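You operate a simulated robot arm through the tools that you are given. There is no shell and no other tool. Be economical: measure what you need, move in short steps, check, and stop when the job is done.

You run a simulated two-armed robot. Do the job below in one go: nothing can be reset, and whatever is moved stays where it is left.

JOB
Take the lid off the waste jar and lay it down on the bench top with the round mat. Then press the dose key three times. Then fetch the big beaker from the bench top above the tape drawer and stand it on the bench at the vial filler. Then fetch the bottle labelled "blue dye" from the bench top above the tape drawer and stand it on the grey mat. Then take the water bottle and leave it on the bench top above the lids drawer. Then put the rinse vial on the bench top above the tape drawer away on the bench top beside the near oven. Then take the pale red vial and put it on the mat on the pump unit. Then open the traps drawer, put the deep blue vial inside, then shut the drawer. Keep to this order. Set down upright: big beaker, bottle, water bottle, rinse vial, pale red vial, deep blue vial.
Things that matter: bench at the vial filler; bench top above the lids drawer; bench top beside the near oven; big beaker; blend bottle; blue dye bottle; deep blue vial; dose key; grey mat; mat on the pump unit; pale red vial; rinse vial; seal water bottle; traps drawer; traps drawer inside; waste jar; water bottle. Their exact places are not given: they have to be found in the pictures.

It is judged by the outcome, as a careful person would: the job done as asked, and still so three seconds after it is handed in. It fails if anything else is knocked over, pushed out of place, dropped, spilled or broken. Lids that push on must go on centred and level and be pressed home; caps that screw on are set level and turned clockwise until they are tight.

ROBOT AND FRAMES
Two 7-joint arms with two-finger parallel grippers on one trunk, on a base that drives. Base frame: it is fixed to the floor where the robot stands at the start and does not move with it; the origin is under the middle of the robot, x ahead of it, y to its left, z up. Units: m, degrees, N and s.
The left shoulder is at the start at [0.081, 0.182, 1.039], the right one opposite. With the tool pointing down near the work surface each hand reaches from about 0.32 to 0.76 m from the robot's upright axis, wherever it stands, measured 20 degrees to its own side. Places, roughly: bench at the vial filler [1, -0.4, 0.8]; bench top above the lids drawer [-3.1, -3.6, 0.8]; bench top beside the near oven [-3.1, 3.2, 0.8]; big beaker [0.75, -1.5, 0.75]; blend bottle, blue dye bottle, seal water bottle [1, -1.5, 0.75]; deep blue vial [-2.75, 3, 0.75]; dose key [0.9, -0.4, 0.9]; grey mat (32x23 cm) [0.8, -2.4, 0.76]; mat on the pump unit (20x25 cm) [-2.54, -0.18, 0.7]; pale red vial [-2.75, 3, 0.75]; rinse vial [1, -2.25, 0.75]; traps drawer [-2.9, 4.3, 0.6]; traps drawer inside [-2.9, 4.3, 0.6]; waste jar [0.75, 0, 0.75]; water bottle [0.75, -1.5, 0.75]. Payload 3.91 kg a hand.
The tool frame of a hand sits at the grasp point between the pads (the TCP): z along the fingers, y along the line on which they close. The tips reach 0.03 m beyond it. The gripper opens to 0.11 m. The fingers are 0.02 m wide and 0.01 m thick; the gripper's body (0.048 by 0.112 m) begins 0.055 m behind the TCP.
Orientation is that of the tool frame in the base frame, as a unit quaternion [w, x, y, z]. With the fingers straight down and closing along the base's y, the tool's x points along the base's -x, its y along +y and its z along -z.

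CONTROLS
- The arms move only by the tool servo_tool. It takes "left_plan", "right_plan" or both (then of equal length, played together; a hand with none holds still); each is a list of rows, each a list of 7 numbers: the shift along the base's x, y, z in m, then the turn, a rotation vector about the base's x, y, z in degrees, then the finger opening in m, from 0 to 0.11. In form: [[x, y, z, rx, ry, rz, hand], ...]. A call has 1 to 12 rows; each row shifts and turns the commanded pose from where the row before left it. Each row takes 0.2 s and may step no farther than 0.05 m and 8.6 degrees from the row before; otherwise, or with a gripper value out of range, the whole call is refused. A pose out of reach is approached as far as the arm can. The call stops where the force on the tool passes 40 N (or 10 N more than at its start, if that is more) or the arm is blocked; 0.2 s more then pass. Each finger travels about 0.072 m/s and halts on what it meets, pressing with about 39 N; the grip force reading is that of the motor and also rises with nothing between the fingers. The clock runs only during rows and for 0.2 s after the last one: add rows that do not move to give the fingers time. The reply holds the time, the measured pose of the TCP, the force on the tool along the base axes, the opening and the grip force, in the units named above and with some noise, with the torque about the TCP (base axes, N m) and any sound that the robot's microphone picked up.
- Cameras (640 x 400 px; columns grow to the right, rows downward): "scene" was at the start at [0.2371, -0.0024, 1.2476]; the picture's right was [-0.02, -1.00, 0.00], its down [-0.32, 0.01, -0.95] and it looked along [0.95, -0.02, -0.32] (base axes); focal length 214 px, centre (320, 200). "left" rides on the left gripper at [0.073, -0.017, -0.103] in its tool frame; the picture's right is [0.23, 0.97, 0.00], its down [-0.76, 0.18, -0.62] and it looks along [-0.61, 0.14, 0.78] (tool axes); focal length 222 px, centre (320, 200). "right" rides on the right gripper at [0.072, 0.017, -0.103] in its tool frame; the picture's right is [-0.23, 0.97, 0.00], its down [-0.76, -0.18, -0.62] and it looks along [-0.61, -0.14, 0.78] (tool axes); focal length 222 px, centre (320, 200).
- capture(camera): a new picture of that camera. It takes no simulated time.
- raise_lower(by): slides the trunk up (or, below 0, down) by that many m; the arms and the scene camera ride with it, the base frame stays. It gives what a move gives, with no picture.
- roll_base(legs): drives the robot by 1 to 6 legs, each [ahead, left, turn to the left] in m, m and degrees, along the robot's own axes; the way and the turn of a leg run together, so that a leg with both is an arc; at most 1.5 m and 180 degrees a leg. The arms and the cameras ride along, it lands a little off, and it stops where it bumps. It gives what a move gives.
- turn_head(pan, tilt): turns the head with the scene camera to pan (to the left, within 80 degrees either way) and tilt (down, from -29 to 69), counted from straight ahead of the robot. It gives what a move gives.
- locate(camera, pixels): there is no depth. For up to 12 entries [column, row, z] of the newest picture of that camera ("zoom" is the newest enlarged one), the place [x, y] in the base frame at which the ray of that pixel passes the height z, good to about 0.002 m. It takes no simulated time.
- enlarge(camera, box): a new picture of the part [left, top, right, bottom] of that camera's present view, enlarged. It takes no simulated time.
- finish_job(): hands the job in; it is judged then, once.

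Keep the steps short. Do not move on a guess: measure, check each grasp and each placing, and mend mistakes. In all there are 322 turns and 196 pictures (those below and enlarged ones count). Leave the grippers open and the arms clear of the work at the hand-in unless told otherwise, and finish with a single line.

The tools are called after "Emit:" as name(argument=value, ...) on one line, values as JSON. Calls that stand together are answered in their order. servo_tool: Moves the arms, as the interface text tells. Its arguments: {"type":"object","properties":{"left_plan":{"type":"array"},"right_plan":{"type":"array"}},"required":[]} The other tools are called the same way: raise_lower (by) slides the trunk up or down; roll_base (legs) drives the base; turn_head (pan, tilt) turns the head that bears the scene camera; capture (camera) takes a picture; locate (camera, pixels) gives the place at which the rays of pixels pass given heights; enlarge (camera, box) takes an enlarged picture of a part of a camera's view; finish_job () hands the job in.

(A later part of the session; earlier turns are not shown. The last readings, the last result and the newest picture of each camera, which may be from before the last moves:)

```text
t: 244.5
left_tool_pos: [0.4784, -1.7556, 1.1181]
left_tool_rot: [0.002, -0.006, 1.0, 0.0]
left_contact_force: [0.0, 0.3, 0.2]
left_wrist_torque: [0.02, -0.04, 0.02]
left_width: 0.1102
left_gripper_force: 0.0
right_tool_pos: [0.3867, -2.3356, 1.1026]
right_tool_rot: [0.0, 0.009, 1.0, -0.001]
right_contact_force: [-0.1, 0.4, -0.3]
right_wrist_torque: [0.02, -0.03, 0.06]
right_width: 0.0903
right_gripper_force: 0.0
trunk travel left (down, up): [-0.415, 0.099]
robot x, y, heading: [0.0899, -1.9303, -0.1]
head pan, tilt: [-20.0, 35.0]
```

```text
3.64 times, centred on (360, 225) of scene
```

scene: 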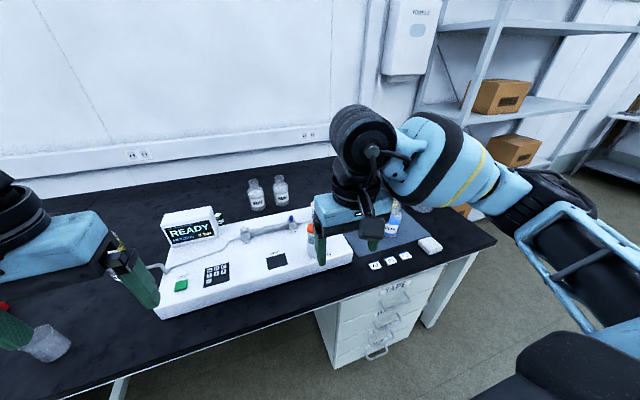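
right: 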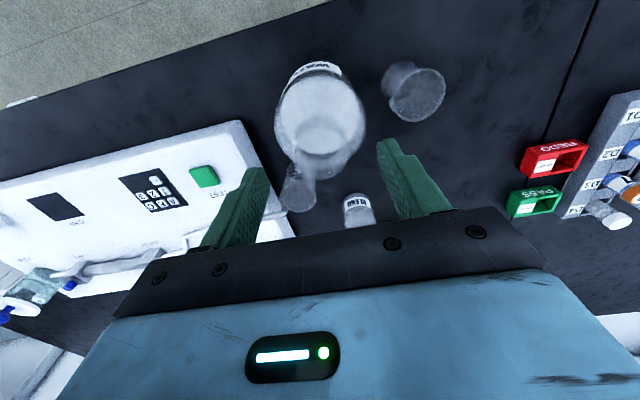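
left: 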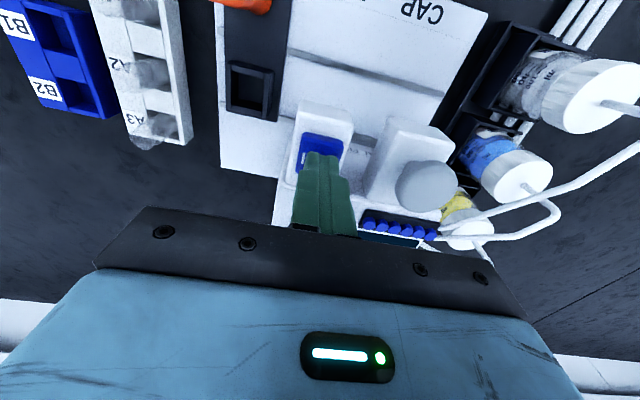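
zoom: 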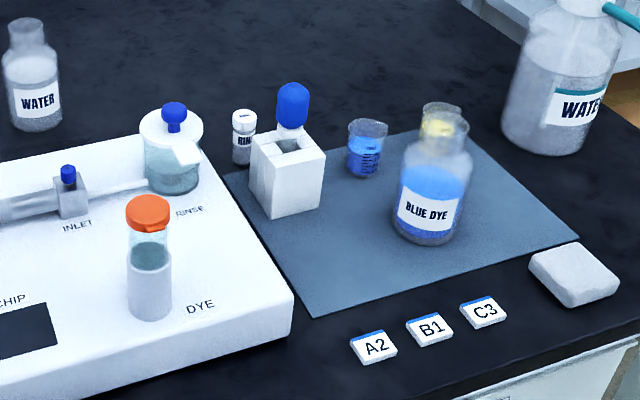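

The vial's label reads "RIN…", so this is the rinse vial, at zoom (243,137). Measuring it and its surroundings.

Emit:
locate(camera="zoom", pixels=[[243, 160, 0.75], [230, 158, 0.75], [256, 160, 0.75], [244, 114, 0.82], [244, 114, 0.81], [244, 114, 0.8], [286, 212, 0.755], [292, 90, 0.9], [250, 190, 0.755], [168, 185, 0.79]])

```text
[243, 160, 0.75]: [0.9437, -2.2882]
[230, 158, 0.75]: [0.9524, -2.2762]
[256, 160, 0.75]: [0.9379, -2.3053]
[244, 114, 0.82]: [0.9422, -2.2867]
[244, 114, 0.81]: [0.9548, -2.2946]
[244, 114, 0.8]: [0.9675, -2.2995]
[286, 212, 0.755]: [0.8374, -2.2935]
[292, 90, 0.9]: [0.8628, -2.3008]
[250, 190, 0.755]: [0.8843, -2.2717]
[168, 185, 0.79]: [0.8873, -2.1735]
```

Rinse vial: (0.947, -2.289), top z about 0.82, just behind the dropper stand. I'll use the 40°-turned stance so the wrist camera clears the dropper bulb.

Emit:
roll_base(legs=[[0, 0, 40], [-0.059, -0.303, 0]])

Emit:
turn_head(pan=-40, tilt=36)

Emit:
capture(camera="scene")

Emit:
capture(camera="right")

```text
t: 249.6
left_tool_pos: [0.4266, -1.8125, 1.1186]
left_tool_rot: [-0.001, -0.347, 0.938, 0.0]
left_contact_force: [-1.0, 0.8, 0.1]
left_wrist_torque: [-0.01, 0.03, -0.01]
left_width: 0.1098
left_gripper_force: 0.0
right_tool_pos: [0.7291, -2.3149, 1.1015]
right_tool_rot: [0.0, -0.334, 0.942, -0.001]
right_contact_force: [-0.4, 0.1, -1.1]
right_wrist_torque: [-0.01, 0.01, -0.03]
right_width: 0.09
right_gripper_force: 0.1
trunk travel left (down, up): [-0.415, 0.099]
robot x, y, heading: [0.241, -2.1962, 40.3]
head pan, tilt: [-20.0, 35.0]
```

```text
t: 250.5
left_tool_pos: [0.4256, -1.8138, 1.1174]
left_tool_rot: [0.0, -0.346, 0.938, 0.0]
left_contact_force: [-0.5, -0.1, -0.7]
left_wrist_torque: [0.0, 0.02, 0.0]
left_width: 0.1099
left_gripper_force: 0.0
right_tool_pos: [0.7285, -2.316, 1.102]
right_tool_rot: [0.001, -0.335, 0.942, 0.0]
right_contact_force: [0.8, 0.4, -0.3]
right_wrist_torque: [-0.03, 0.0, 0.01]
right_width: 0.09
right_gripper_force: 0.1
trunk travel left (down, up): [-0.415, 0.099]
robot x, y, heading: [0.2337, -2.1967, 40.2]
head pan, tilt: [-40.0, 36.0]
```

```text
86 pictures are left
```

scene: 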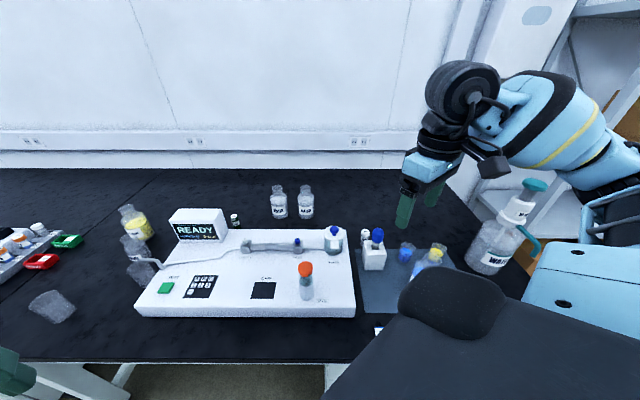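

```text
85 pictures are left
```

right: 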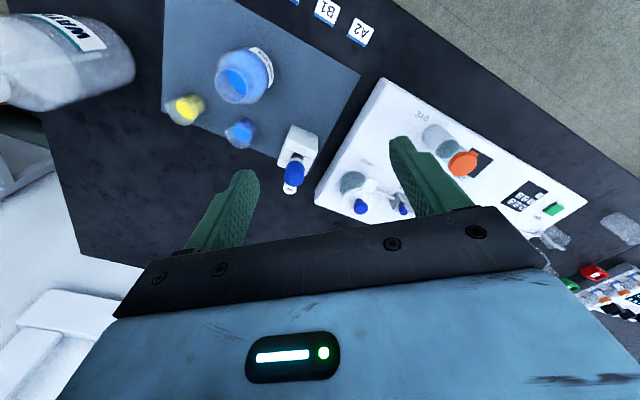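

I'll move the hand over the vial at a safe height and look down.

Emit:
servo_tool(right_plan=[[0.04, 0.005, -0.01, 0, 0, 0, 0.07], [0.04, 0.005, -0.01, 0, 0, 0, 0.06], [0.04, 0.005, -0.01, 0, 0, 0, 0.06], [0.04, 0.005, -0.01, 0, 0, 0, 0.06], [0.035, 0.004, -0.01, 0, 0, 0, 0.06], [0.023, 0.002, -0.01, 0, 0, 0, 0.06], [0, 0, -0.03, 0, 0, 0, 0.06], [0, 0, 0, 0, 0, 0, 0.06]])

Emit:
enlarge(camera="right", box=[200, 20, 440, 200])

Emit:
enlarge(camera="scene", box=[310, 190, 450, 290])

```text
t: 252.3
left_tool_pos: [0.4259, -1.8131, 1.1167]
left_tool_rot: [0.0, -0.347, 0.938, 0.0]
left_contact_force: [0.7, -0.1, -0.2]
left_wrist_torque: [0.01, -0.01, -0.01]
left_width: 0.1099
left_gripper_force: 0.2
right_tool_pos: [0.9479, -2.2892, 1.0122]
right_tool_rot: [0.0, -0.335, 0.942, -0.001]
right_contact_force: [-0.1, -0.4, -0.1]
right_wrist_torque: [0.0, 0.0, 0.04]
right_width: 0.0602
right_gripper_force: 0.1
trunk travel left (down, up): [-0.415, 0.099]
robot x, y, heading: [0.2362, -2.1982, 40.2]
head pan, tilt: [-40.0, 36.0]
```

```text
2.22 times, centred on (320, 110) of right
```

zoom: 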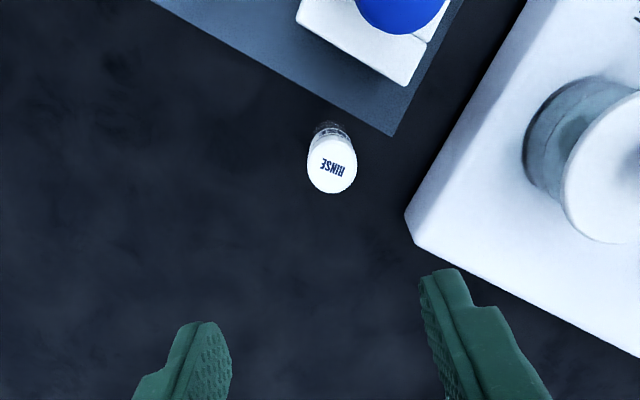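

```text
4.00 times, centred on (380, 240) of scene
```

zoom: 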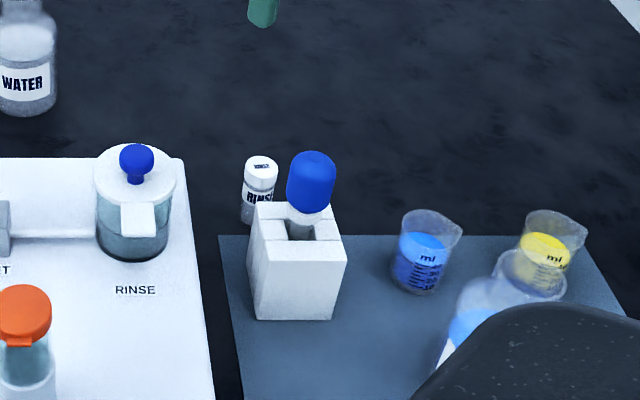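

The cap reads RINSE, confirmed. Triangulating the cap.

Emit:
locate(camera="right", pixels=[[325.4, 94.2, 0.83], [325.4, 94.2, 0.81], [325.4, 94.2, 0.79], [312, 96, 0.82], [339, 93, 0.82]])

Emit:
locate(camera="zoom", pixels=[[261, 164, 0.83], [261, 164, 0.81], [261, 164, 0.79]])

```text
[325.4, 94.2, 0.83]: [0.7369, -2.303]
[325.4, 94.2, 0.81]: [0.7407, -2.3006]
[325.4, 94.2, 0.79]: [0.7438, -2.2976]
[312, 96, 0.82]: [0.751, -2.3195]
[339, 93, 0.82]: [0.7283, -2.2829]
```

```text
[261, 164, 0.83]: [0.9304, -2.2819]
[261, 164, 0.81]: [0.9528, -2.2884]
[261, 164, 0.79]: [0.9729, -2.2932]
```

The wrist locate used the older picture. I'll take a fresh one.

Emit:
capture(camera="right")

Emit:
locate(camera="right", pixels=[[325.4, 94.2, 0.83], [325.4, 94.2, 0.81], [325.4, 94.2, 0.79], [314, 96, 0.82], [337, 93, 0.82], [357, 170, 0.755]])

```text
82 pictures are left
```

right: 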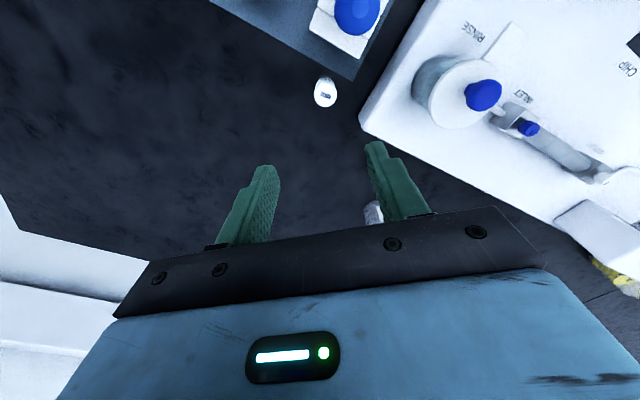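

```text
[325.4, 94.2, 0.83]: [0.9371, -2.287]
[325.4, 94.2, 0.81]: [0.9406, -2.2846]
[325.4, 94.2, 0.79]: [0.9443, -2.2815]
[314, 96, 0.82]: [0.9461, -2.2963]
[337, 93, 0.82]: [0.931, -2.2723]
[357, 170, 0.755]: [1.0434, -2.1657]
```

Vial: (0.940, -2.286), top 0.82. The wrist camera would come close to the dropper bulb, so I'll check the stand's back corner to choose a better hand yaw.

Emit:
locate(camera="right", pixels=[[359.6, 57, 0.82], [312, 28, 0.82], [355, 12, 0.9], [359.6, 78, 0.755]])

Emit:
locate(camera="zoom", pixels=[[312, 158, 0.9], [312, 158, 0.88], [312, 158, 0.86], [256, 205, 0.82], [260, 300, 0.755], [425, 280, 0.755]])

```text
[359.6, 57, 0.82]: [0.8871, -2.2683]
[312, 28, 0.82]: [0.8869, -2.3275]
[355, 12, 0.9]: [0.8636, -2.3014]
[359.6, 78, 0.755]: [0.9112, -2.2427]
```

```text
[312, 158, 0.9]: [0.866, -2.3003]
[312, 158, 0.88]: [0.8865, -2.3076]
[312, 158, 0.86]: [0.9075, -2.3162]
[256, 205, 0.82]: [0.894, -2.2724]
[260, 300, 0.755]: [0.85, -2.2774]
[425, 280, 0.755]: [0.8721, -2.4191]
```

Emit:
locate(camera="right", pixels=[[360, 124, 0.79], [360, 128, 0.75], [413, 15, 0.79], [450, 95, 0.86], [484, 95, 0.89]])

Emit:
locate(camera="zoom", pixels=[[184, 158, 0.79], [137, 150, 0.9], [137, 175, 0.87]])

```text
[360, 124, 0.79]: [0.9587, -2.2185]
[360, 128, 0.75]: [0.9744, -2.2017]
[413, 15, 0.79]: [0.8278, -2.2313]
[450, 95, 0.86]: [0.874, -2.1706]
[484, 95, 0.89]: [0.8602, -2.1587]
```

```text
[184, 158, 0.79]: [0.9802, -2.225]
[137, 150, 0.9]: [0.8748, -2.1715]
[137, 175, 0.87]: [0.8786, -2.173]
```

Best clearance is a hand yaw of about -20° (turning -59° from here). I'll turn at this safe height and align.

Emit:
servo_tool(right_plan=[[-0.004, 0.001, 0, 0, 0, -8.4, 0.05], [-0.004, 0.002, 0, 0, 0, -8.4, 0.05], [0, 0, 0, 0, 0, -8.4, 0.05], [0, 0, 0, 0, 0, -8.4, 0.05], [0, 0, 0, 0, 0, -8.4, 0.05], [0, 0, 0, 0, 0, -8.4, 0.05], [0, 0, 0, 0, 0, -8.4, 0.05], [0, 0, 0, 0, 0, 0, 0.05]])

Emit:
capture(camera="right")

```text
t: 254.1
left_tool_pos: [0.427, -1.8121, 1.117]
left_tool_rot: [0.0, -0.347, 0.938, 0.001]
left_contact_force: [0.5, 0.2, -0.2]
left_wrist_torque: [0.0, 0.01, 0.0]
left_width: 0.1101
left_gripper_force: 0.0
right_tool_pos: [0.9382, -2.2863, 1.0112]
right_tool_rot: [0.0, 0.172, 0.985, 0.0]
right_contact_force: [0.3, -0.2, 0.5]
right_wrist_torque: [0.0, 0.01, 0.01]
right_width: 0.0502
right_gripper_force: 0.1
trunk travel left (down, up): [-0.415, 0.099]
robot x, y, heading: [0.2368, -2.1973, 40.1]
head pan, tilt: [-40.0, 36.0]
```

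```text
81 pictures are left
```

right: 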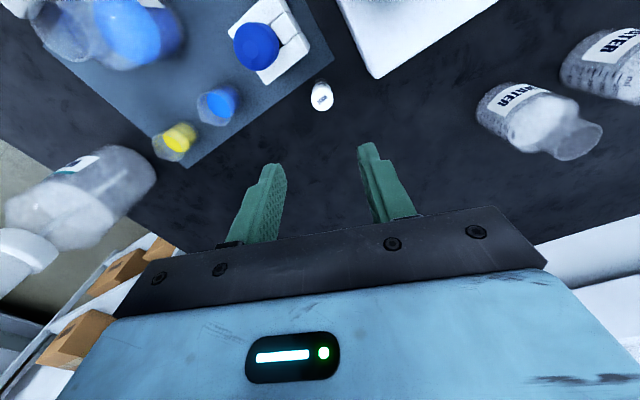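

Emit:
locate(camera="right", pixels=[[322, 94, 0.82], [322, 97, 0.81]])

Emit:
servo_tool(right_plan=[[0, 0, -0.04, 0, 0, 0, 0.05], [0, 0, -0.04, 0, 0, 0, 0.05], [0, 0, -0.03, 0, 0, 0, 0.05], [0, 0, -0.02, 0, 0, 0, 0.05], [0, 0, 0, 0, 0, 0, 0.05]])

Emit:
capture(camera="right")

Emit:
enlarge(camera="scene", box=[310, 180, 450, 290])

```text
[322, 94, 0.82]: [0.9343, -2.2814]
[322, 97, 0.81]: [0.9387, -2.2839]
```

```text
t: 255.3
left_tool_pos: [0.4276, -1.813, 1.1188]
left_tool_rot: [0.001, -0.346, 0.938, 0.0]
left_contact_force: [0.0, 0.6, -0.3]
left_wrist_torque: [-0.03, -0.01, 0.03]
left_width: 0.1101
left_gripper_force: 0.0
right_tool_pos: [0.9383, -2.2886, 0.8819]
right_tool_rot: [0.001, 0.171, 0.985, -0.001]
right_contact_force: [0.1, 0.1, 0.3]
right_wrist_torque: [0.01, -0.01, -0.02]
right_width: 0.0499
right_gripper_force: 0.0
trunk travel left (down, up): [-0.415, 0.099]
robot x, y, heading: [0.2363, -2.1986, 40.1]
head pan, tilt: [-40.0, 36.0]
```

```text
80 pictures are left
```

right: 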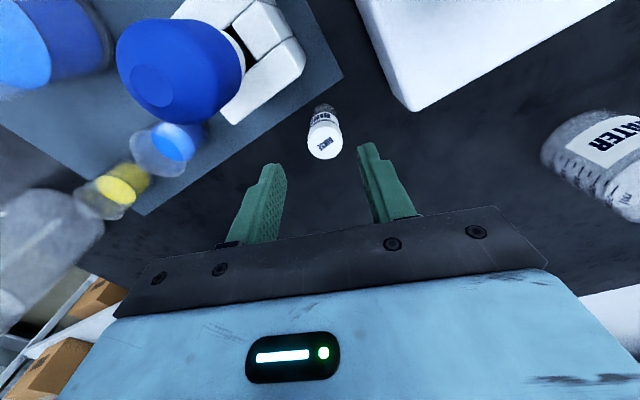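

```text
3.64 times, centred on (380, 235) of scene
```

zoom: 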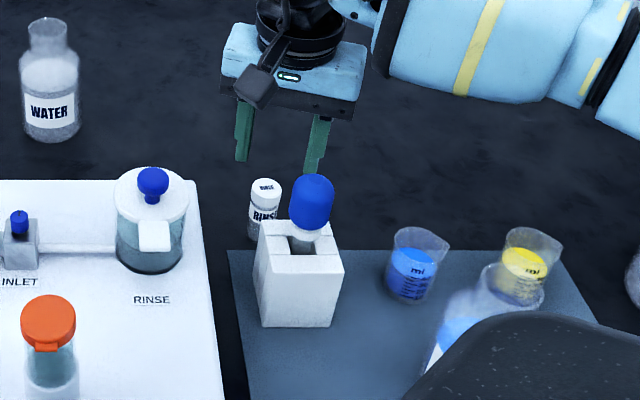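

Emit:
locate(camera="right", pixels=[[326, 143, 0.82]])

Emit:
servo_tool(right_plan=[[0.001, 0.003, -0.02, 0, 0, 0, 0.05], [0, 0, -0.02, 0, 0, 0, 0.05], [0, 0, -0.02, 0, 0, 0, 0.05], [0, 0, -0.015, 0, 0, 0, 0.05], [0, 0, 0, 0, 0, 0, 0.05]])

Emit:
enlarge(camera="scene", box=[310, 180, 450, 290])

```text
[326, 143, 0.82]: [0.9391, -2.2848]
```

```text
t: 256.5
left_tool_pos: [0.4265, -1.8127, 1.1174]
left_tool_rot: [0.0, -0.347, 0.938, 0.0]
left_contact_force: [0.1, 0.5, 0.3]
left_wrist_torque: [0.0, 0.01, -0.01]
left_width: 0.11
left_gripper_force: 0.0
right_tool_pos: [0.9383, -2.2835, 0.8074]
right_tool_rot: [0.001, 0.171, 0.985, -0.001]
right_contact_force: [-0.2, -0.1, 0.0]
right_wrist_torque: [0.0, 0.02, 0.01]
right_width: 0.0502
right_gripper_force: 0.1
trunk travel left (down, up): [-0.415, 0.099]
robot x, y, heading: [0.2341, -2.1961, 40.2]
head pan, tilt: [-40.0, 36.0]
```

```text
3.64 times, centred on (380, 235) of scene
```

zoom: 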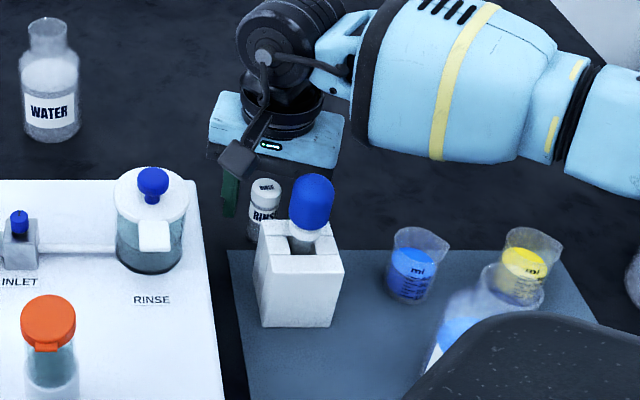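

No contact. Closing on the vial and lifting a little.

Emit:
servo_tool(right_plan=[[0, 0, 0, 0, 0, 0, 0.035], [0, 0, 0, 0, 0, 0, 0.02], [0, 0, 0, 0, 0, 0, 0.005], [0, 0, 0, 0, 0, 0, 0.005]])

Emit:
servo_tool(right_plan=[[0, 0, 0.005, 0, 0, 0, 0.005], [0, 0, 0.02, 0, 0, 0, 0.005], [0, 0, 0.03, 0, 0, 0, 0.005], [0, 0, 0.03, 0, 0, 0, 0.005], [0, 0, 0.03, 0, 0, 0, 0.005], [0, 0, 0.03, 0, 0, 0, 0.005], [0, 0, 0.03, 0, 0, 0, 0.005], [0, 0, 0, 0, 0, 0, 0.005]])

Emit:
enlarge(camera="scene", box=[310, 150, 450, 290])

```text
t: 257.5
left_tool_pos: [0.4273, -1.8133, 1.1167]
left_tool_rot: [0.0, -0.347, 0.938, -0.001]
left_contact_force: [0.2, -0.2, 0.0]
left_wrist_torque: [-0.04, -0.03, 0.05]
left_width: 0.11
left_gripper_force: 0.2
right_tool_pos: [0.9394, -2.2843, 0.8064]
right_tool_rot: [0.0, 0.171, 0.985, -0.002]
right_contact_force: [-0.8, -0.9, -0.1]
right_wrist_torque: [0.0, 0.0, -0.02]
right_width: 0.0261
right_gripper_force: 39.4
trunk travel left (down, up): [-0.415, 0.099]
robot x, y, heading: [0.2368, -2.1994, 40.1]
head pan, tilt: [-40.0, 36.0]
```

```text
t: 259.3
left_tool_pos: [0.4262, -1.8129, 1.1169]
left_tool_rot: [0.0, -0.347, 0.938, 0.001]
left_contact_force: [-0.5, -0.8, 0.1]
left_wrist_torque: [-0.01, 0.02, 0.02]
left_width: 0.1099
left_gripper_force: 0.1
right_tool_pos: [0.9389, -2.2821, 0.9801]
right_tool_rot: [0.001, 0.171, 0.985, -0.001]
right_contact_force: [0.6, 0.5, -0.3]
right_wrist_torque: [0.02, 0.0, -0.02]
right_width: 0.026
right_gripper_force: 38.7
trunk travel left (down, up): [-0.415, 0.099]
robot x, y, heading: [0.2364, -2.2031, 40.3]
head pan, tilt: [-40.0, 36.0]
```

```text
2.86 times, centred on (380, 220) of scene
```

zoom: 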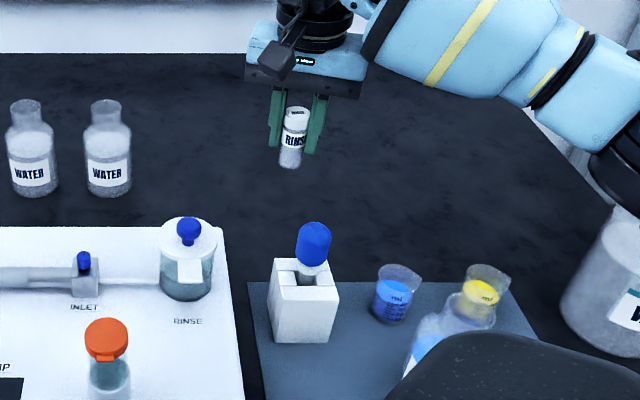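

Held. Raising more, then retracting toward the body while undoing the yaw.

Emit:
servo_tool(right_plan=[[-0.01, 0, 0.04, 0, 0, 5, 0.005], [-0.02, 0, 0.03, 0, 0, 6, 0.005], [-0.03, 0, 0.02, 0, 0, 6, 0.005], [-0.04, 0, 0.01, 0, 0, 6, 0.005], [-0.045, 0, 0.01, 0, 0, 6, 0.005], [-0.045, 0, 0, 0, 0, 6, 0.005], [-0.045, 0, 0, 0, 0, 6, 0.005], [-0.045, 0, 0, 0, 0, 6, 0.005], [-0.04, 0, 0, 0, 0, 6, 0.005], [-0.03, 0, 0, 0, 0, 6, 0.005], [0, 0, 0, 0, 0, 0, 0.005]])

```text
t: 261.7
left_tool_pos: [0.4257, -1.8139, 1.117]
left_tool_rot: [0.0, -0.347, 0.938, 0.001]
left_contact_force: [-0.7, -0.6, -0.6]
left_wrist_torque: [0.01, 0.02, 0.0]
left_width: 0.1101
left_gripper_force: 0.0
right_tool_pos: [0.6287, -2.2705, 1.1211]
right_tool_rot: [0.0, -0.337, 0.941, -0.002]
right_contact_force: [-0.4, 0.9, 0.0]
right_wrist_torque: [-0.02, -0.03, 0.01]
right_width: 0.0257
right_gripper_force: 39.0
right hand out of reach, approached as far as the arm can: row 9, 10
trunk travel left (down, up): [-0.415, 0.099]
robot x, y, heading: [0.2382, -2.1964, 40.1]
head pan, tilt: [-40.0, 36.0]
```

Now the long drive. Backing off, turning to face the other bench, and looking down the room first.

Emit:
roll_base(legs=[[-0.22, 0.18, 0], [0, 0, 140], [0.95, 0, 0]])

Emit:
turn_head(pan=-60, tilt=20)

Emit:
capture(camera="scene")

```text
t: 274.4
left_tool_pos: [-1.3784, -2.4546, 1.1175]
left_tool_rot: [0.0, 1.0, 0.03, -0.001]
left_contact_force: [0.0, -0.6, -1.3]
left_wrist_torque: [0.01, -0.01, -0.01]
left_width: 0.1101
left_gripper_force: 0.0
right_tool_pos: [-1.2649, -1.9688, 1.1213]
right_tool_rot: [-0.001, 1.0, 0.018, 0.0]
right_contact_force: [0.2, -0.1, -1.0]
right_wrist_torque: [0.0, -0.02, -0.01]
right_width: 0.0257
right_gripper_force: 38.9
trunk travel left (down, up): [-0.415, 0.099]
robot x, y, heading: [-0.9953, -2.2595, -176.9]
head pan, tilt: [-40.0, 36.0]
```

```text
t: 275.2
left_tool_pos: [-1.379, -2.4535, 1.118]
left_tool_rot: [0.0, 1.0, 0.03, 0.0]
left_contact_force: [-0.8, 0.3, -0.4]
left_wrist_torque: [-0.02, 0.01, -0.02]
left_width: 0.11
left_gripper_force: 0.1
right_tool_pos: [-1.2651, -1.9687, 1.1217]
right_tool_rot: [-0.001, 1.0, 0.019, 0.0]
right_contact_force: [0.0, 0.9, -0.5]
right_wrist_torque: [0.0, -0.04, 0.01]
right_width: 0.026
right_gripper_force: 38.9
trunk travel left (down, up): [-0.415, 0.099]
robot x, y, heading: [-0.9944, -2.2641, -176.9]
head pan, tilt: [-60.0, 20.0]
```

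```text
76 pictures are left
```

scene: 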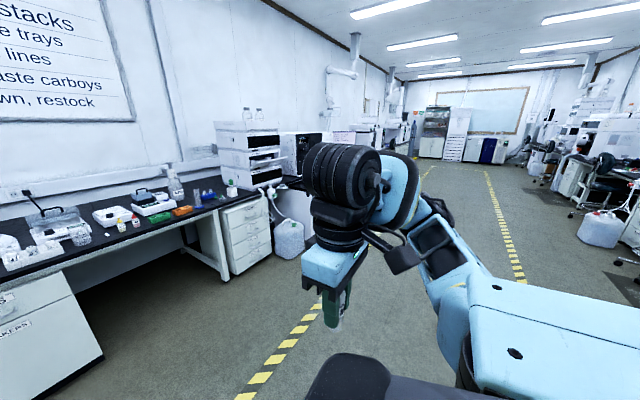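

The middle aisle is clear. Straightening and driving along it in three legs.

Emit:
roll_base(legs=[[0, 0, -3.1], [0, -1.5, 0], [0, -1.5, 0], [0, -1.5, 0]])

Emit:
turn_head(pan=-25, tilt=20)

Emit:
capture(camera="scene")

```text
t: 314.9
left_tool_pos: [-1.3981, 2.0899, 1.1175]
left_tool_rot: [0.0, 1.0, 0.0, 0.0]
left_contact_force: [-0.6, -0.2, 0.4]
left_wrist_torque: [-0.02, -0.01, 0.01]
left_width: 0.1101
left_gripper_force: 0.1
right_tool_pos: [-1.2543, 2.5678, 1.1216]
right_tool_rot: [-0.001, 1.0, -0.013, 0.0]
right_contact_force: [-0.2, -0.2, 0.4]
right_wrist_torque: [-0.03, 0.0, -0.01]
right_width: 0.0258
right_gripper_force: 38.9
trunk travel left (down, up): [-0.415, 0.099]
robot x, y, heading: [-1.0026, 2.2621, 179.3]
head pan, tilt: [-60.0, 20.0]
```

```text
t: 315.9
left_tool_pos: [-1.3986, 2.0902, 1.1178]
left_tool_rot: [0.0, 1.0, -0.001, 0.0]
left_contact_force: [-0.5, -0.4, 0.0]
left_wrist_torque: [-0.01, -0.01, -0.02]
left_width: 0.1097
left_gripper_force: 0.0
right_tool_pos: [-1.2543, 2.5679, 1.1208]
right_tool_rot: [-0.001, 1.0, -0.012, 0.0]
right_contact_force: [-0.5, -0.1, -0.1]
right_wrist_torque: [0.04, 0.0, 0.02]
right_width: 0.0256
right_gripper_force: 38.9
trunk travel left (down, up): [-0.415, 0.099]
robot x, y, heading: [-1.0034, 2.2645, 179.7]
head pan, tilt: [-25.0, 20.0]
```

```text
75 pictures are left
```

scene: 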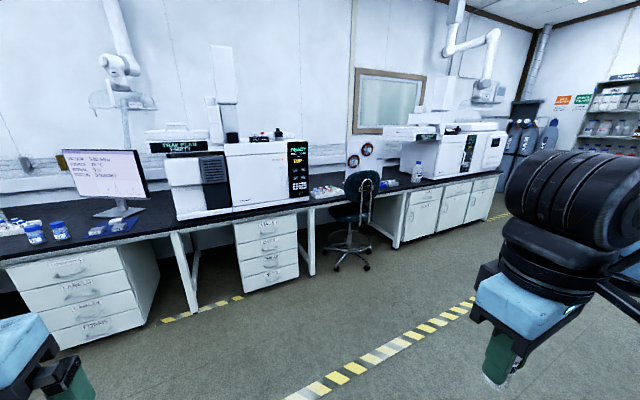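

Emit:
enlarge(camera="scene", box=[220, 140, 420, 280])

Emit:
locate(camera="scene", pixels=[[305, 207, 0.75], [330, 190, 0.75], [395, 188, 0.75], [350, 250, 0.0], [350, 270, 0.0], [334, 268, 0.0], [370, 262, 0.0], [345, 205, 0.75]])

```text
2.86 times, centred on (320, 210) of scene
```

zoom: 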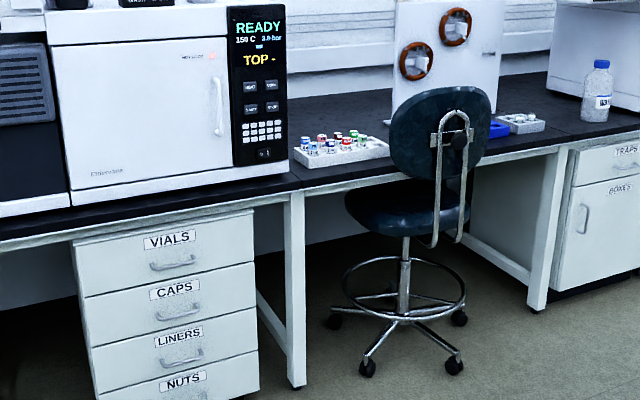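

```text
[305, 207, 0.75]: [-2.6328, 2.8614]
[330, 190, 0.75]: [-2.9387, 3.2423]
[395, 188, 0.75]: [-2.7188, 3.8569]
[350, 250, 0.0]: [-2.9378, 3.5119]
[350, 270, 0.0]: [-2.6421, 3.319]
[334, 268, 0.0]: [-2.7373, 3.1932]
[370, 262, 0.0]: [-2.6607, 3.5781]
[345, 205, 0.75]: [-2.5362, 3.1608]
```

The bench right of the near oven holds a vial tray, and a chair is tucked under further right. I'll drive closer to look.

Emit:
roll_base(legs=[[0.85, -0.55, 0.3]])

Emit:
turn_head(pan=-15, tilt=30)

Emit:
capture(camera="scene")

```text
t: 321.1
left_tool_pos: [-2.2426, 2.6357, 1.1178]
left_tool_rot: [0.0, 1.0, 0.001, 0.0]
left_contact_force: [0.1, 0.9, -0.1]
left_wrist_torque: [0.01, 0.0, 0.0]
left_width: 0.1101
left_gripper_force: 0.0
right_tool_pos: [-2.1009, 3.1149, 1.1213]
right_tool_rot: [-0.001, 1.0, -0.011, -0.001]
right_contact_force: [-0.2, 0.5, 0.3]
right_wrist_torque: [0.01, -0.01, 0.02]
right_width: 0.0259
right_gripper_force: 39.1
trunk travel left (down, up): [-0.415, 0.099]
robot x, y, heading: [-1.8483, 2.8083, 179.7]
head pan, tilt: [-25.0, 20.0]
```

```text
t: 321.9
left_tool_pos: [-2.2424, 2.636, 1.1174]
left_tool_rot: [0.0, 1.0, 0.001, -0.001]
left_contact_force: [0.7, -0.1, 0.4]
left_wrist_torque: [0.02, 0.02, 0.0]
left_width: 0.1098
left_gripper_force: 0.1
right_tool_pos: [-2.101, 3.1141, 1.1213]
right_tool_rot: [-0.001, 1.0, -0.009, 0.0]
right_contact_force: [0.4, 0.5, -0.6]
right_wrist_torque: [0.0, 0.02, -0.02]
right_width: 0.0259
right_gripper_force: 38.7
trunk travel left (down, up): [-0.415, 0.099]
robot x, y, heading: [-1.8506, 2.8053, 179.4]
head pan, tilt: [-15.0, 30.0]
```

```text
73 pictures are left
```

scene: 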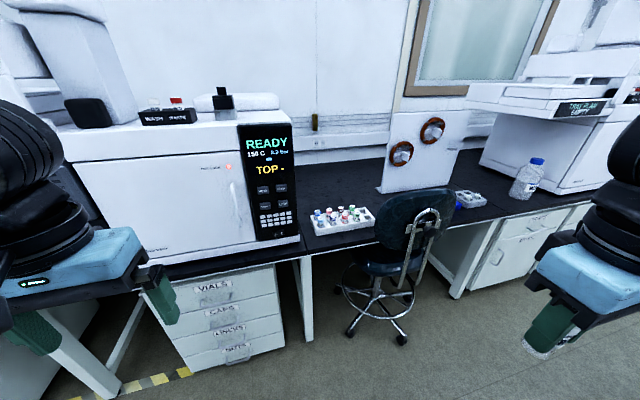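

Emit:
enlarge(camera="scene", box=[270, 160, 430, 280])

Emit:
locate(camera="zoom", pixels=[[175, 293, 0.75], [420, 260, 0.75], [180, 190, 0.78], [400, 180, 0.78], [130, 250, 0.75], [200, 155, 0.75], [420, 150, 0.75], [420, 225, 0.75], [590, 110, 1.0], [590, 110, 0.9]])

```text
3.33 times, centred on (350, 220) of scene
```

zoom: 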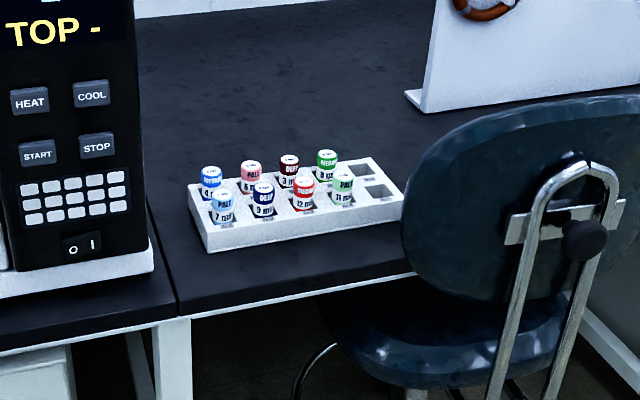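

```text
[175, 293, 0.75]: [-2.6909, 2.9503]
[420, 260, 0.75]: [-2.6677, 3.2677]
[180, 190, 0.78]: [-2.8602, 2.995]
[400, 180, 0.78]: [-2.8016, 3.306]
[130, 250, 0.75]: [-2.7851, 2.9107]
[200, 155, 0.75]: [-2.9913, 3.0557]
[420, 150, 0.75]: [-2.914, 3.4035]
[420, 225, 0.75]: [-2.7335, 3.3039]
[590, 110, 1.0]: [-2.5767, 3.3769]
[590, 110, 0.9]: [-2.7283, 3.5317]
```

I see a 5×2 tray with labelled caps. Between tray and bench edge there's a clear strip. I'll measure it along with the tray positions and read the caps closer.

Emit:
locate(camera="zoom", pixels=[[208, 252, 0.75], [400, 215, 0.75], [260, 303, 0.75], [185, 240, 0.75], [250, 165, 0.83], [263, 190, 0.83], [175, 185, 0.75], [400, 240, 0.9]])

Emit:
enlarge(camera="scene", box=[305, 195, 380, 240])

```text
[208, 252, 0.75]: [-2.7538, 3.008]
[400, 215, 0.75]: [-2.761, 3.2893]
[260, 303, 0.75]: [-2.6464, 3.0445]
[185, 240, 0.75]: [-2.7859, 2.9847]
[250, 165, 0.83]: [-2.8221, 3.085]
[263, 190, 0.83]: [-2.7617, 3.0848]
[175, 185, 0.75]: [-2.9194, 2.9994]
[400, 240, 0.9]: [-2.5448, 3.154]
```

```text
8.53 times, centred on (342, 218) of scene
```

zoom: 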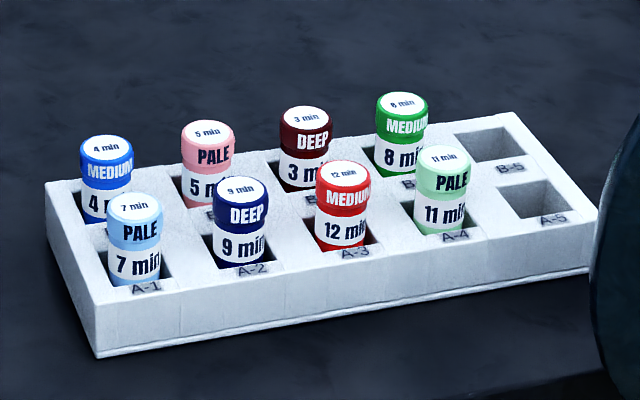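

Pale red is the pink "PALE 5 min" in B-2; deep blue is the navy "DEEP 9 min" in A-2. The rinse vial can stand at (-2.705, 3.02). I'll pull the left hand back first, since the oven is tall, then drive closer.

Emit:
servo_tool(left_plan=[[0.04, -0.02, 0, 0, 0, 0, 0.06], [0.04, -0.02, 0, 0, 0, 0, 0.06], [0.04, -0.02, 0, 0, 0, 0, 0.06], [0, 0, 0, 0, 0, 0, 0.06]])

Emit:
roll_base(legs=[[0.33, 0.07, 0.5]])

Emit:
turn_head(pan=-25, tilt=38)

Emit:
capture(camera="scene")

```text
t: 322.9
left_tool_pos: [-2.1203, 2.5755, 1.1169]
left_tool_rot: [0.002, 1.0, 0.0, -0.001]
left_contact_force: [0.0, -0.4, -1.2]
left_wrist_torque: [-0.01, -0.01, 0.01]
left_width: 0.06
left_gripper_force: 0.2
right_tool_pos: [-2.1003, 3.1145, 1.1219]
right_tool_rot: [-0.001, 1.0, -0.01, 0.0]
right_contact_force: [-0.8, -0.2, -0.8]
right_wrist_torque: [-0.01, 0.0, 0.01]
right_width: 0.0258
right_gripper_force: 38.8
trunk travel left (down, up): [-0.415, 0.099]
robot x, y, heading: [-1.848, 2.8067, 179.8]
head pan, tilt: [-15.0, 30.0]
```

```text
t: 325.1
left_tool_pos: [-2.4484, 2.5074, 1.1188]
left_tool_rot: [-0.001, 1.0, 0.003, 0.001]
left_contact_force: [0.1, 0.1, 1.1]
left_wrist_torque: [0.01, -0.02, 0.0]
left_width: 0.06
left_gripper_force: 0.0
right_tool_pos: [-2.4291, 3.0452, 1.1208]
right_tool_rot: [-0.001, 1.0, -0.009, 0.0]
right_contact_force: [-0.1, -0.2, -0.3]
right_wrist_torque: [0.02, -0.01, -0.01]
right_width: 0.0258
right_gripper_force: 39.1
trunk travel left (down, up): [-0.415, 0.099]
robot x, y, heading: [-2.1755, 2.7419, 179.9]
head pan, tilt: [-15.0, 30.0]
```

```text
t: 325.8
left_tool_pos: [-2.4485, 2.5075, 1.1171]
left_tool_rot: [0.0, 1.0, 0.003, 0.0]
left_contact_force: [-0.6, 0.4, -0.4]
left_wrist_torque: [0.05, 0.02, 0.02]
left_width: 0.0601
left_gripper_force: 0.1
right_tool_pos: [-2.4278, 3.0464, 1.1214]
right_tool_rot: [-0.001, 1.0, -0.009, 0.001]
right_contact_force: [0.4, 0.7, -1.2]
right_wrist_torque: [0.0, 0.01, -0.01]
right_width: 0.0262
right_gripper_force: 39.3
trunk travel left (down, up): [-0.415, 0.099]
robot x, y, heading: [-2.1777, 2.7407, 179.7]
head pan, tilt: [-25.0, 38.0]
```

```text
70 pictures are left
```

scene: 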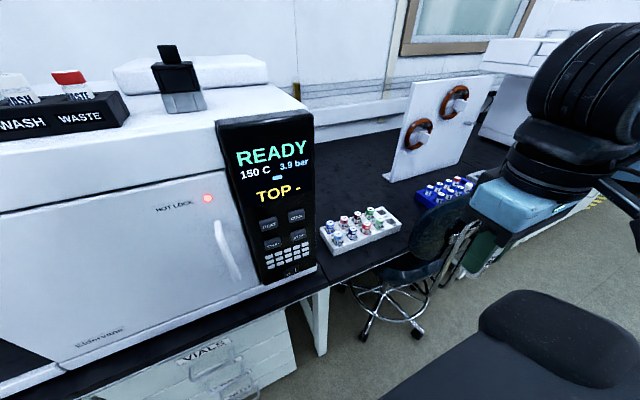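

Emit:
enlarge(camera="scene", box=[310, 190, 430, 290])

Emit:
locate(camera="zoom", pixels=[[93, 265, 0.75], [335, 180, 0.75], [80, 315, 0.75], [200, 245, 0.75], [130, 175, 0.82], [175, 175, 0.82], [100, 285, 0.75], [365, 225, 1.0]])

```text
4.00 times, centred on (370, 240) of scene
```

zoom: 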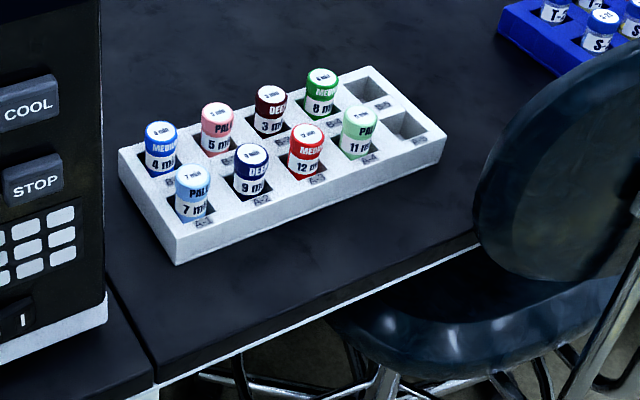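

```text
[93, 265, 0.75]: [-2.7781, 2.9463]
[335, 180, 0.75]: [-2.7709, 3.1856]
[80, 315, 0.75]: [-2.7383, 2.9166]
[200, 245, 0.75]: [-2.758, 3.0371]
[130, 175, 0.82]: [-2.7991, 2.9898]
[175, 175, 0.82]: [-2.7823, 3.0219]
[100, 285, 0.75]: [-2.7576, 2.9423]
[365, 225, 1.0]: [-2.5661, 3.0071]
```

Emit:
locate(camera="zoom", pixels=[[260, 275, 0.75], [255, 330, 0.75], [177, 264, 0.75], [440, 165, 0.75]])

Emit:
servo_tool(right_plan=[[-0.03, 0.005, 0, 0, 0, 0, 0.005], [-0.04, 0.005, -0.01, 0, 0, 0, 0.005], [-0.04, 0.005, -0.02, 0, 0, 0, 0.005], [-0.04, 0.005, -0.02, 0, 0, 0, 0.005], [-0.04, 0.005, -0.02, 0, 0, 0, 0.005], [-0.04, 0.005, -0.02, 0, 0, 0, 0.005], [-0.03, 0.004, -0.02, 0, 0, 0, 0.005], [-0.012, 0, -0.03, 0, 0, 0, 0.005], [0, 0, 0, 0, 0, 0, 0.005]])

Emit:
capture(camera="scene")

```text
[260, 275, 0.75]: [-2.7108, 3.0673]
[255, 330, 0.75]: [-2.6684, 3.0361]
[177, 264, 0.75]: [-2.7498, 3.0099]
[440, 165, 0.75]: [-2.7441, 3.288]
```

```text
t: 327.8
left_tool_pos: [-2.4475, 2.5088, 1.1176]
left_tool_rot: [0.0, 1.0, 0.003, -0.001]
left_contact_force: [0.4, -0.3, 0.3]
left_wrist_torque: [0.01, 0.0, 0.0]
left_width: 0.0597
left_gripper_force: 0.0
right_tool_pos: [-2.6998, 3.0798, 0.9815]
right_tool_rot: [-0.001, 1.0, -0.008, 0.0]
right_contact_force: [-0.8, 0.1, -0.2]
right_wrist_torque: [0.01, 0.02, 0.03]
right_width: 0.0258
right_gripper_force: 38.7
trunk travel left (down, up): [-0.415, 0.099]
robot x, y, heading: [-2.1769, 2.7388, 180.1]
head pan, tilt: [-25.0, 38.0]
```

```text
68 pictures are left
```

scene: 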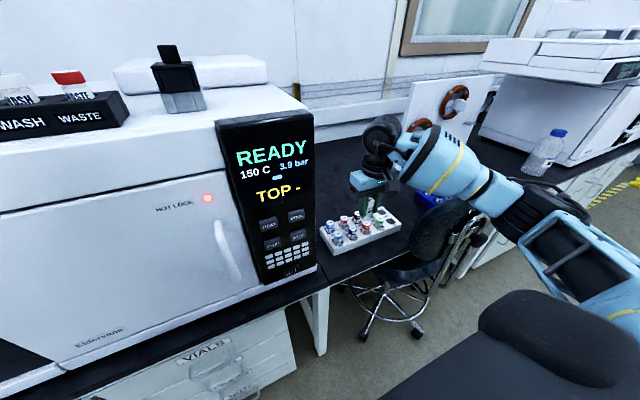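

The forearm passes near the chair back, so I'll measure the chair back before lowering.

Emit:
enlarge(camera="scene", box=[330, 110, 550, 310])

Emit:
locate(camera="scene", pixels=[[445, 204, 1.0], [445, 204, 0.95], [445, 204, 0.9], [409, 240, 0.85], [409, 240, 0.8], [409, 240, 0.9]])

```text
2.00 times, centred on (440, 210) of scene
```

zoom: 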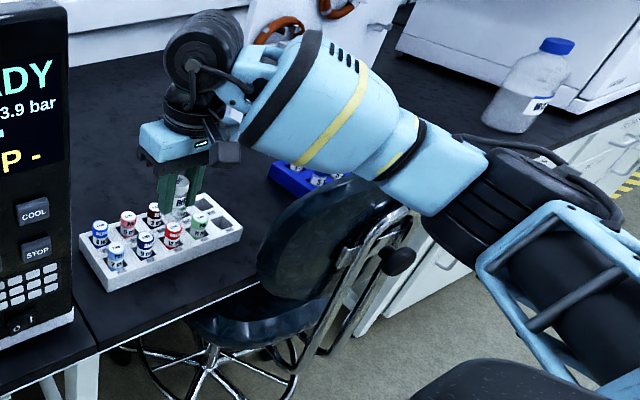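

```text
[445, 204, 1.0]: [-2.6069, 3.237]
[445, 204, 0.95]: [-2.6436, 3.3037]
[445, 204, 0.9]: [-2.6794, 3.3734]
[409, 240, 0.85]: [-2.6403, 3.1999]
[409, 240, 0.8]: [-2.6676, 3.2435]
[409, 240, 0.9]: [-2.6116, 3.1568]
```

The chair back reaches z about 0.9–0.95 near y ≥ 3.2. I'll raise the trunk 9 cm so the elbow and forearm stay well above it, then lower the hand.

Emit:
raise_lower(by=0.09)

Emit:
servo_tool(right_plan=[[0, -0.02, -0.04, 0, 0, 0, 0.005], [0, -0.01, -0.04, 0, 0, 0, 0.005], [0, 0, -0.04, 0, 0, 0, 0.005], [0, 0, -0.04, 0, 0, 0, 0.005], [0, 0, 0, 0, 0, 0, 0.005]])

Emit:
enlarge(camera="scene", box=[310, 150, 530, 350])

```text
t: 329.0
left_tool_pos: [-2.45, 2.5077, 1.2062]
left_tool_rot: [0.0, 1.0, 0.003, 0.001]
left_contact_force: [-0.4, -0.4, -0.1]
left_wrist_torque: [0.0, -0.01, -0.02]
left_width: 0.06
left_gripper_force: 0.1
right_tool_pos: [-2.7001, 3.0802, 1.0692]
right_tool_rot: [-0.001, 1.0, -0.009, 0.001]
right_contact_force: [-1.6, -0.1, 0.7]
right_wrist_torque: [-0.01, 0.03, 0.01]
right_width: 0.0257
right_gripper_force: 39.0
trunk travel left (down, up): [-0.505, 0.009]
robot x, y, heading: [-2.1732, 2.7384, 179.8]
head pan, tilt: [-25.0, 38.0]
```

```text
t: 330.2
left_tool_pos: [-2.4475, 2.5081, 1.2079]
left_tool_rot: [0.001, 1.0, 0.003, -0.001]
left_contact_force: [-0.2, 0.5, -0.5]
left_wrist_torque: [0.01, -0.01, -0.01]
left_width: 0.0601
left_gripper_force: 0.1
right_tool_pos: [-2.6992, 3.0502, 0.9105]
right_tool_rot: [-0.001, 1.0, -0.009, -0.001]
right_contact_force: [-0.1, -0.2, 0.4]
right_wrist_torque: [0.02, -0.02, -0.02]
right_width: 0.0262
right_gripper_force: 39.1
trunk travel left (down, up): [-0.505, 0.009]
robot x, y, heading: [-2.1743, 2.7397, 179.9]
head pan, tilt: [-25.0, 38.0]
```

```text
2.00 times, centred on (420, 250) of scene
```

zoom: 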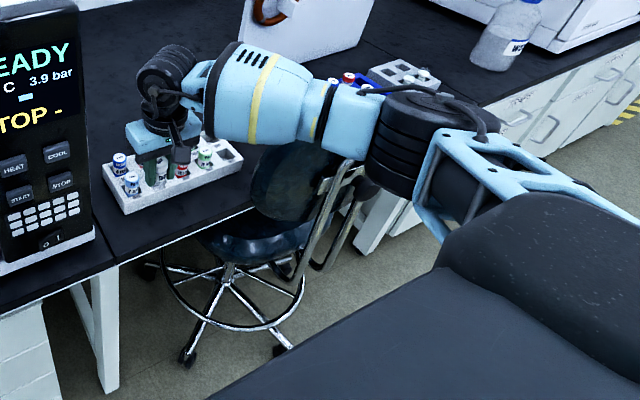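

Emit:
servo_tool(right_plan=[[0, 0, -0.03, 0, 0, 0, 0.005], [0, 0, -0.03, 0, 0, 0, 0.005], [0, 0, -0.02, 0, 0, 0, 0.005], [0, 0, 0, 0, 0, 0, 0.005]])

Emit:
enlarge(camera="scene", box=[310, 190, 470, 330])

Emit:
capture(camera="right")

```text
t: 331.2
left_tool_pos: [-2.4476, 2.5085, 1.2078]
left_tool_rot: [0.0, 1.0, 0.003, 0.0]
left_contact_force: [0.5, -0.2, -0.6]
left_wrist_torque: [-0.02, -0.01, 0.01]
left_width: 0.06
left_gripper_force: 0.0
right_tool_pos: [-2.7003, 3.0504, 0.832]
right_tool_rot: [0.0, 1.0, -0.009, -0.001]
right_contact_force: [-0.4, 0.4, 0.5]
right_wrist_torque: [0.02, 0.01, -0.01]
right_width: 0.0259
right_gripper_force: 39.1
trunk travel left (down, up): [-0.505, 0.009]
robot x, y, heading: [-2.1753, 2.7409, 179.7]
head pan, tilt: [-25.0, 38.0]
```

```text
2.86 times, centred on (390, 260) of scene
```

zoom: 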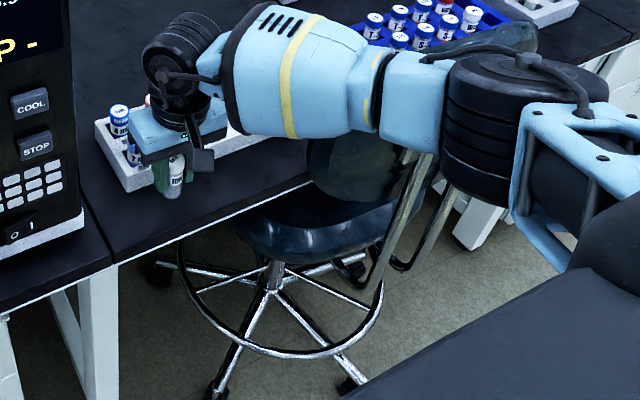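

```text
64 pictures are left
```

right: 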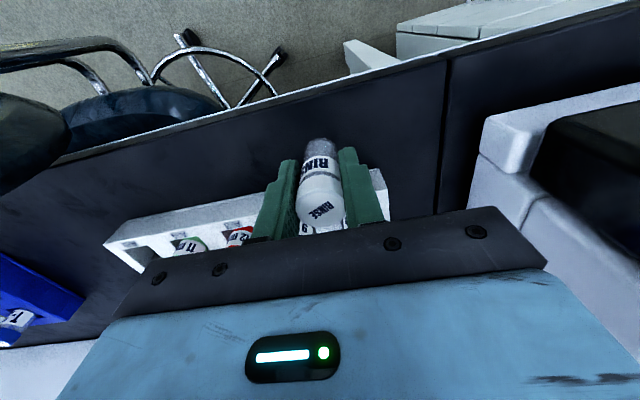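

All clear so far. Lowering the last 2.5 cm gently (grasp height was 0.806).

Emit:
servo_tool(right_plan=[[0, 0, -0.012, 0, 0, 0, 0.005], [0, 0, -0.008, 0, 0, 0, 0.005], [0, 0, -0.003, 0, 0, 0, 0.005], [0, 0, -0.002, 0, 0, 0, 0.005], [0, 0, 0, 0, 0, 0, 0.005]])

```text
t: 332.4
left_tool_pos: [-2.4478, 2.5075, 1.2077]
left_tool_rot: [-0.001, 1.0, 0.002, -0.001]
left_contact_force: [0.4, -0.2, -0.7]
left_wrist_torque: [0.0, -0.02, 0.0]
left_width: 0.0602
left_gripper_force: 0.1
right_tool_pos: [-2.7017, 3.0509, 0.8064]
right_tool_rot: [-0.001, 1.0, -0.009, 0.0]
right_contact_force: [0.2, -0.2, 0.1]
right_wrist_torque: [0.02, -0.01, -0.01]
right_width: 0.0257
right_gripper_force: 39.3
trunk travel left (down, up): [-0.505, 0.009]
robot x, y, heading: [-2.1746, 2.7427, 180.1]
head pan, tilt: [-25.0, 38.0]
```

Emit:
servo_tool(right_plan=[[0, 0, -0.001, 0, 0, 0, 0.005], [0, 0, -0.001, 0, 0, 0, 0.005], [0, 0, -0.001, 0, 0, 0, 0.005], [0, 0, 0, 0, 0, 0, 0.005]])

```text
t: 333.4
left_tool_pos: [-2.4475, 2.5077, 1.2072]
left_tool_rot: [0.0, 1.0, 0.003, -0.002]
left_contact_force: [-0.4, 0.3, -0.8]
left_wrist_torque: [0.02, 0.0, 0.0]
left_width: 0.0603
left_gripper_force: 0.0
right_tool_pos: [-2.7019, 3.0505, 0.8058]
right_tool_rot: [-0.001, 1.0, -0.01, -0.002]
right_contact_force: [1.9, 2.3, 14.0]
right_wrist_torque: [0.08, -0.1, 0.0]
right_width: 0.0257
right_gripper_force: 38.8
trunk travel left (down, up): [-0.505, 0.009]
robot x, y, heading: [-2.1745, 2.7395, 179.7]
head pan, tilt: [-25.0, 38.0]
```

Seated (14 N). I'll release and rise straight up.

Emit:
servo_tool(right_plan=[[0, 0, 0.001, 0, 0, 0, 0.03], [0, 0, 0, 0, 0, 0, 0.045], [0, 0, 0, 0, 0, 0, 0.05], [0, 0, 0.02, 0, 0, 0, 0.05], [0, 0, 0.04, 0, 0, 0, 0.05], [0, 0, 0.04, 0, 0, 0, 0.05], [0, 0, 0.04, 0, 0, 0, 0.05], [0, 0, 0, 0, 0, 0, 0.05]])

Emit:
capture(camera="right")

Emit:
enlarge(camera="scene", box=[310, 190, 430, 290])

```text
t: 335.2
left_tool_pos: [-2.4477, 2.5092, 1.2075]
left_tool_rot: [0.0, 1.0, 0.002, 0.0]
left_contact_force: [0.1, -0.4, -0.4]
left_wrist_torque: [0.0, 0.01, -0.02]
left_width: 0.0601
left_gripper_force: 0.0
right_tool_pos: [-2.6999, 3.0496, 0.9463]
right_tool_rot: [-0.001, 1.0, -0.009, 0.0]
right_contact_force: [0.2, 0.3, 0.2]
right_wrist_torque: [0.01, 0.03, -0.02]
right_width: 0.0501
right_gripper_force: 0.1
trunk travel left (down, up): [-0.505, 0.009]
robot x, y, heading: [-2.1786, 2.7379, 179.9]
head pan, tilt: [-25.0, 38.0]
```

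```text
63 pictures are left
```

right: 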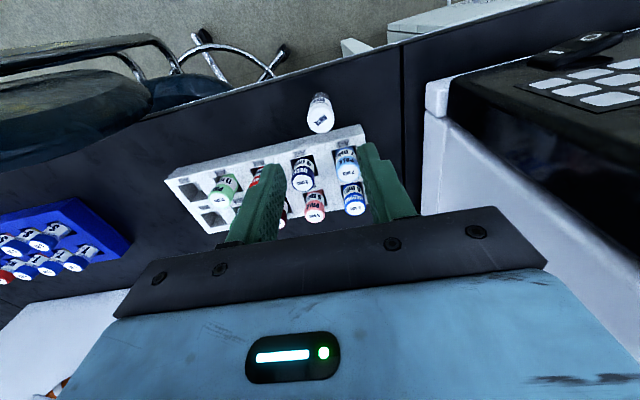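

```text
4.00 times, centred on (370, 240) of scene
```

zoom: 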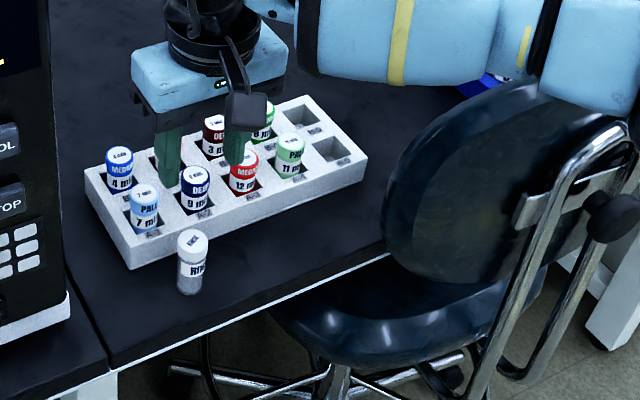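

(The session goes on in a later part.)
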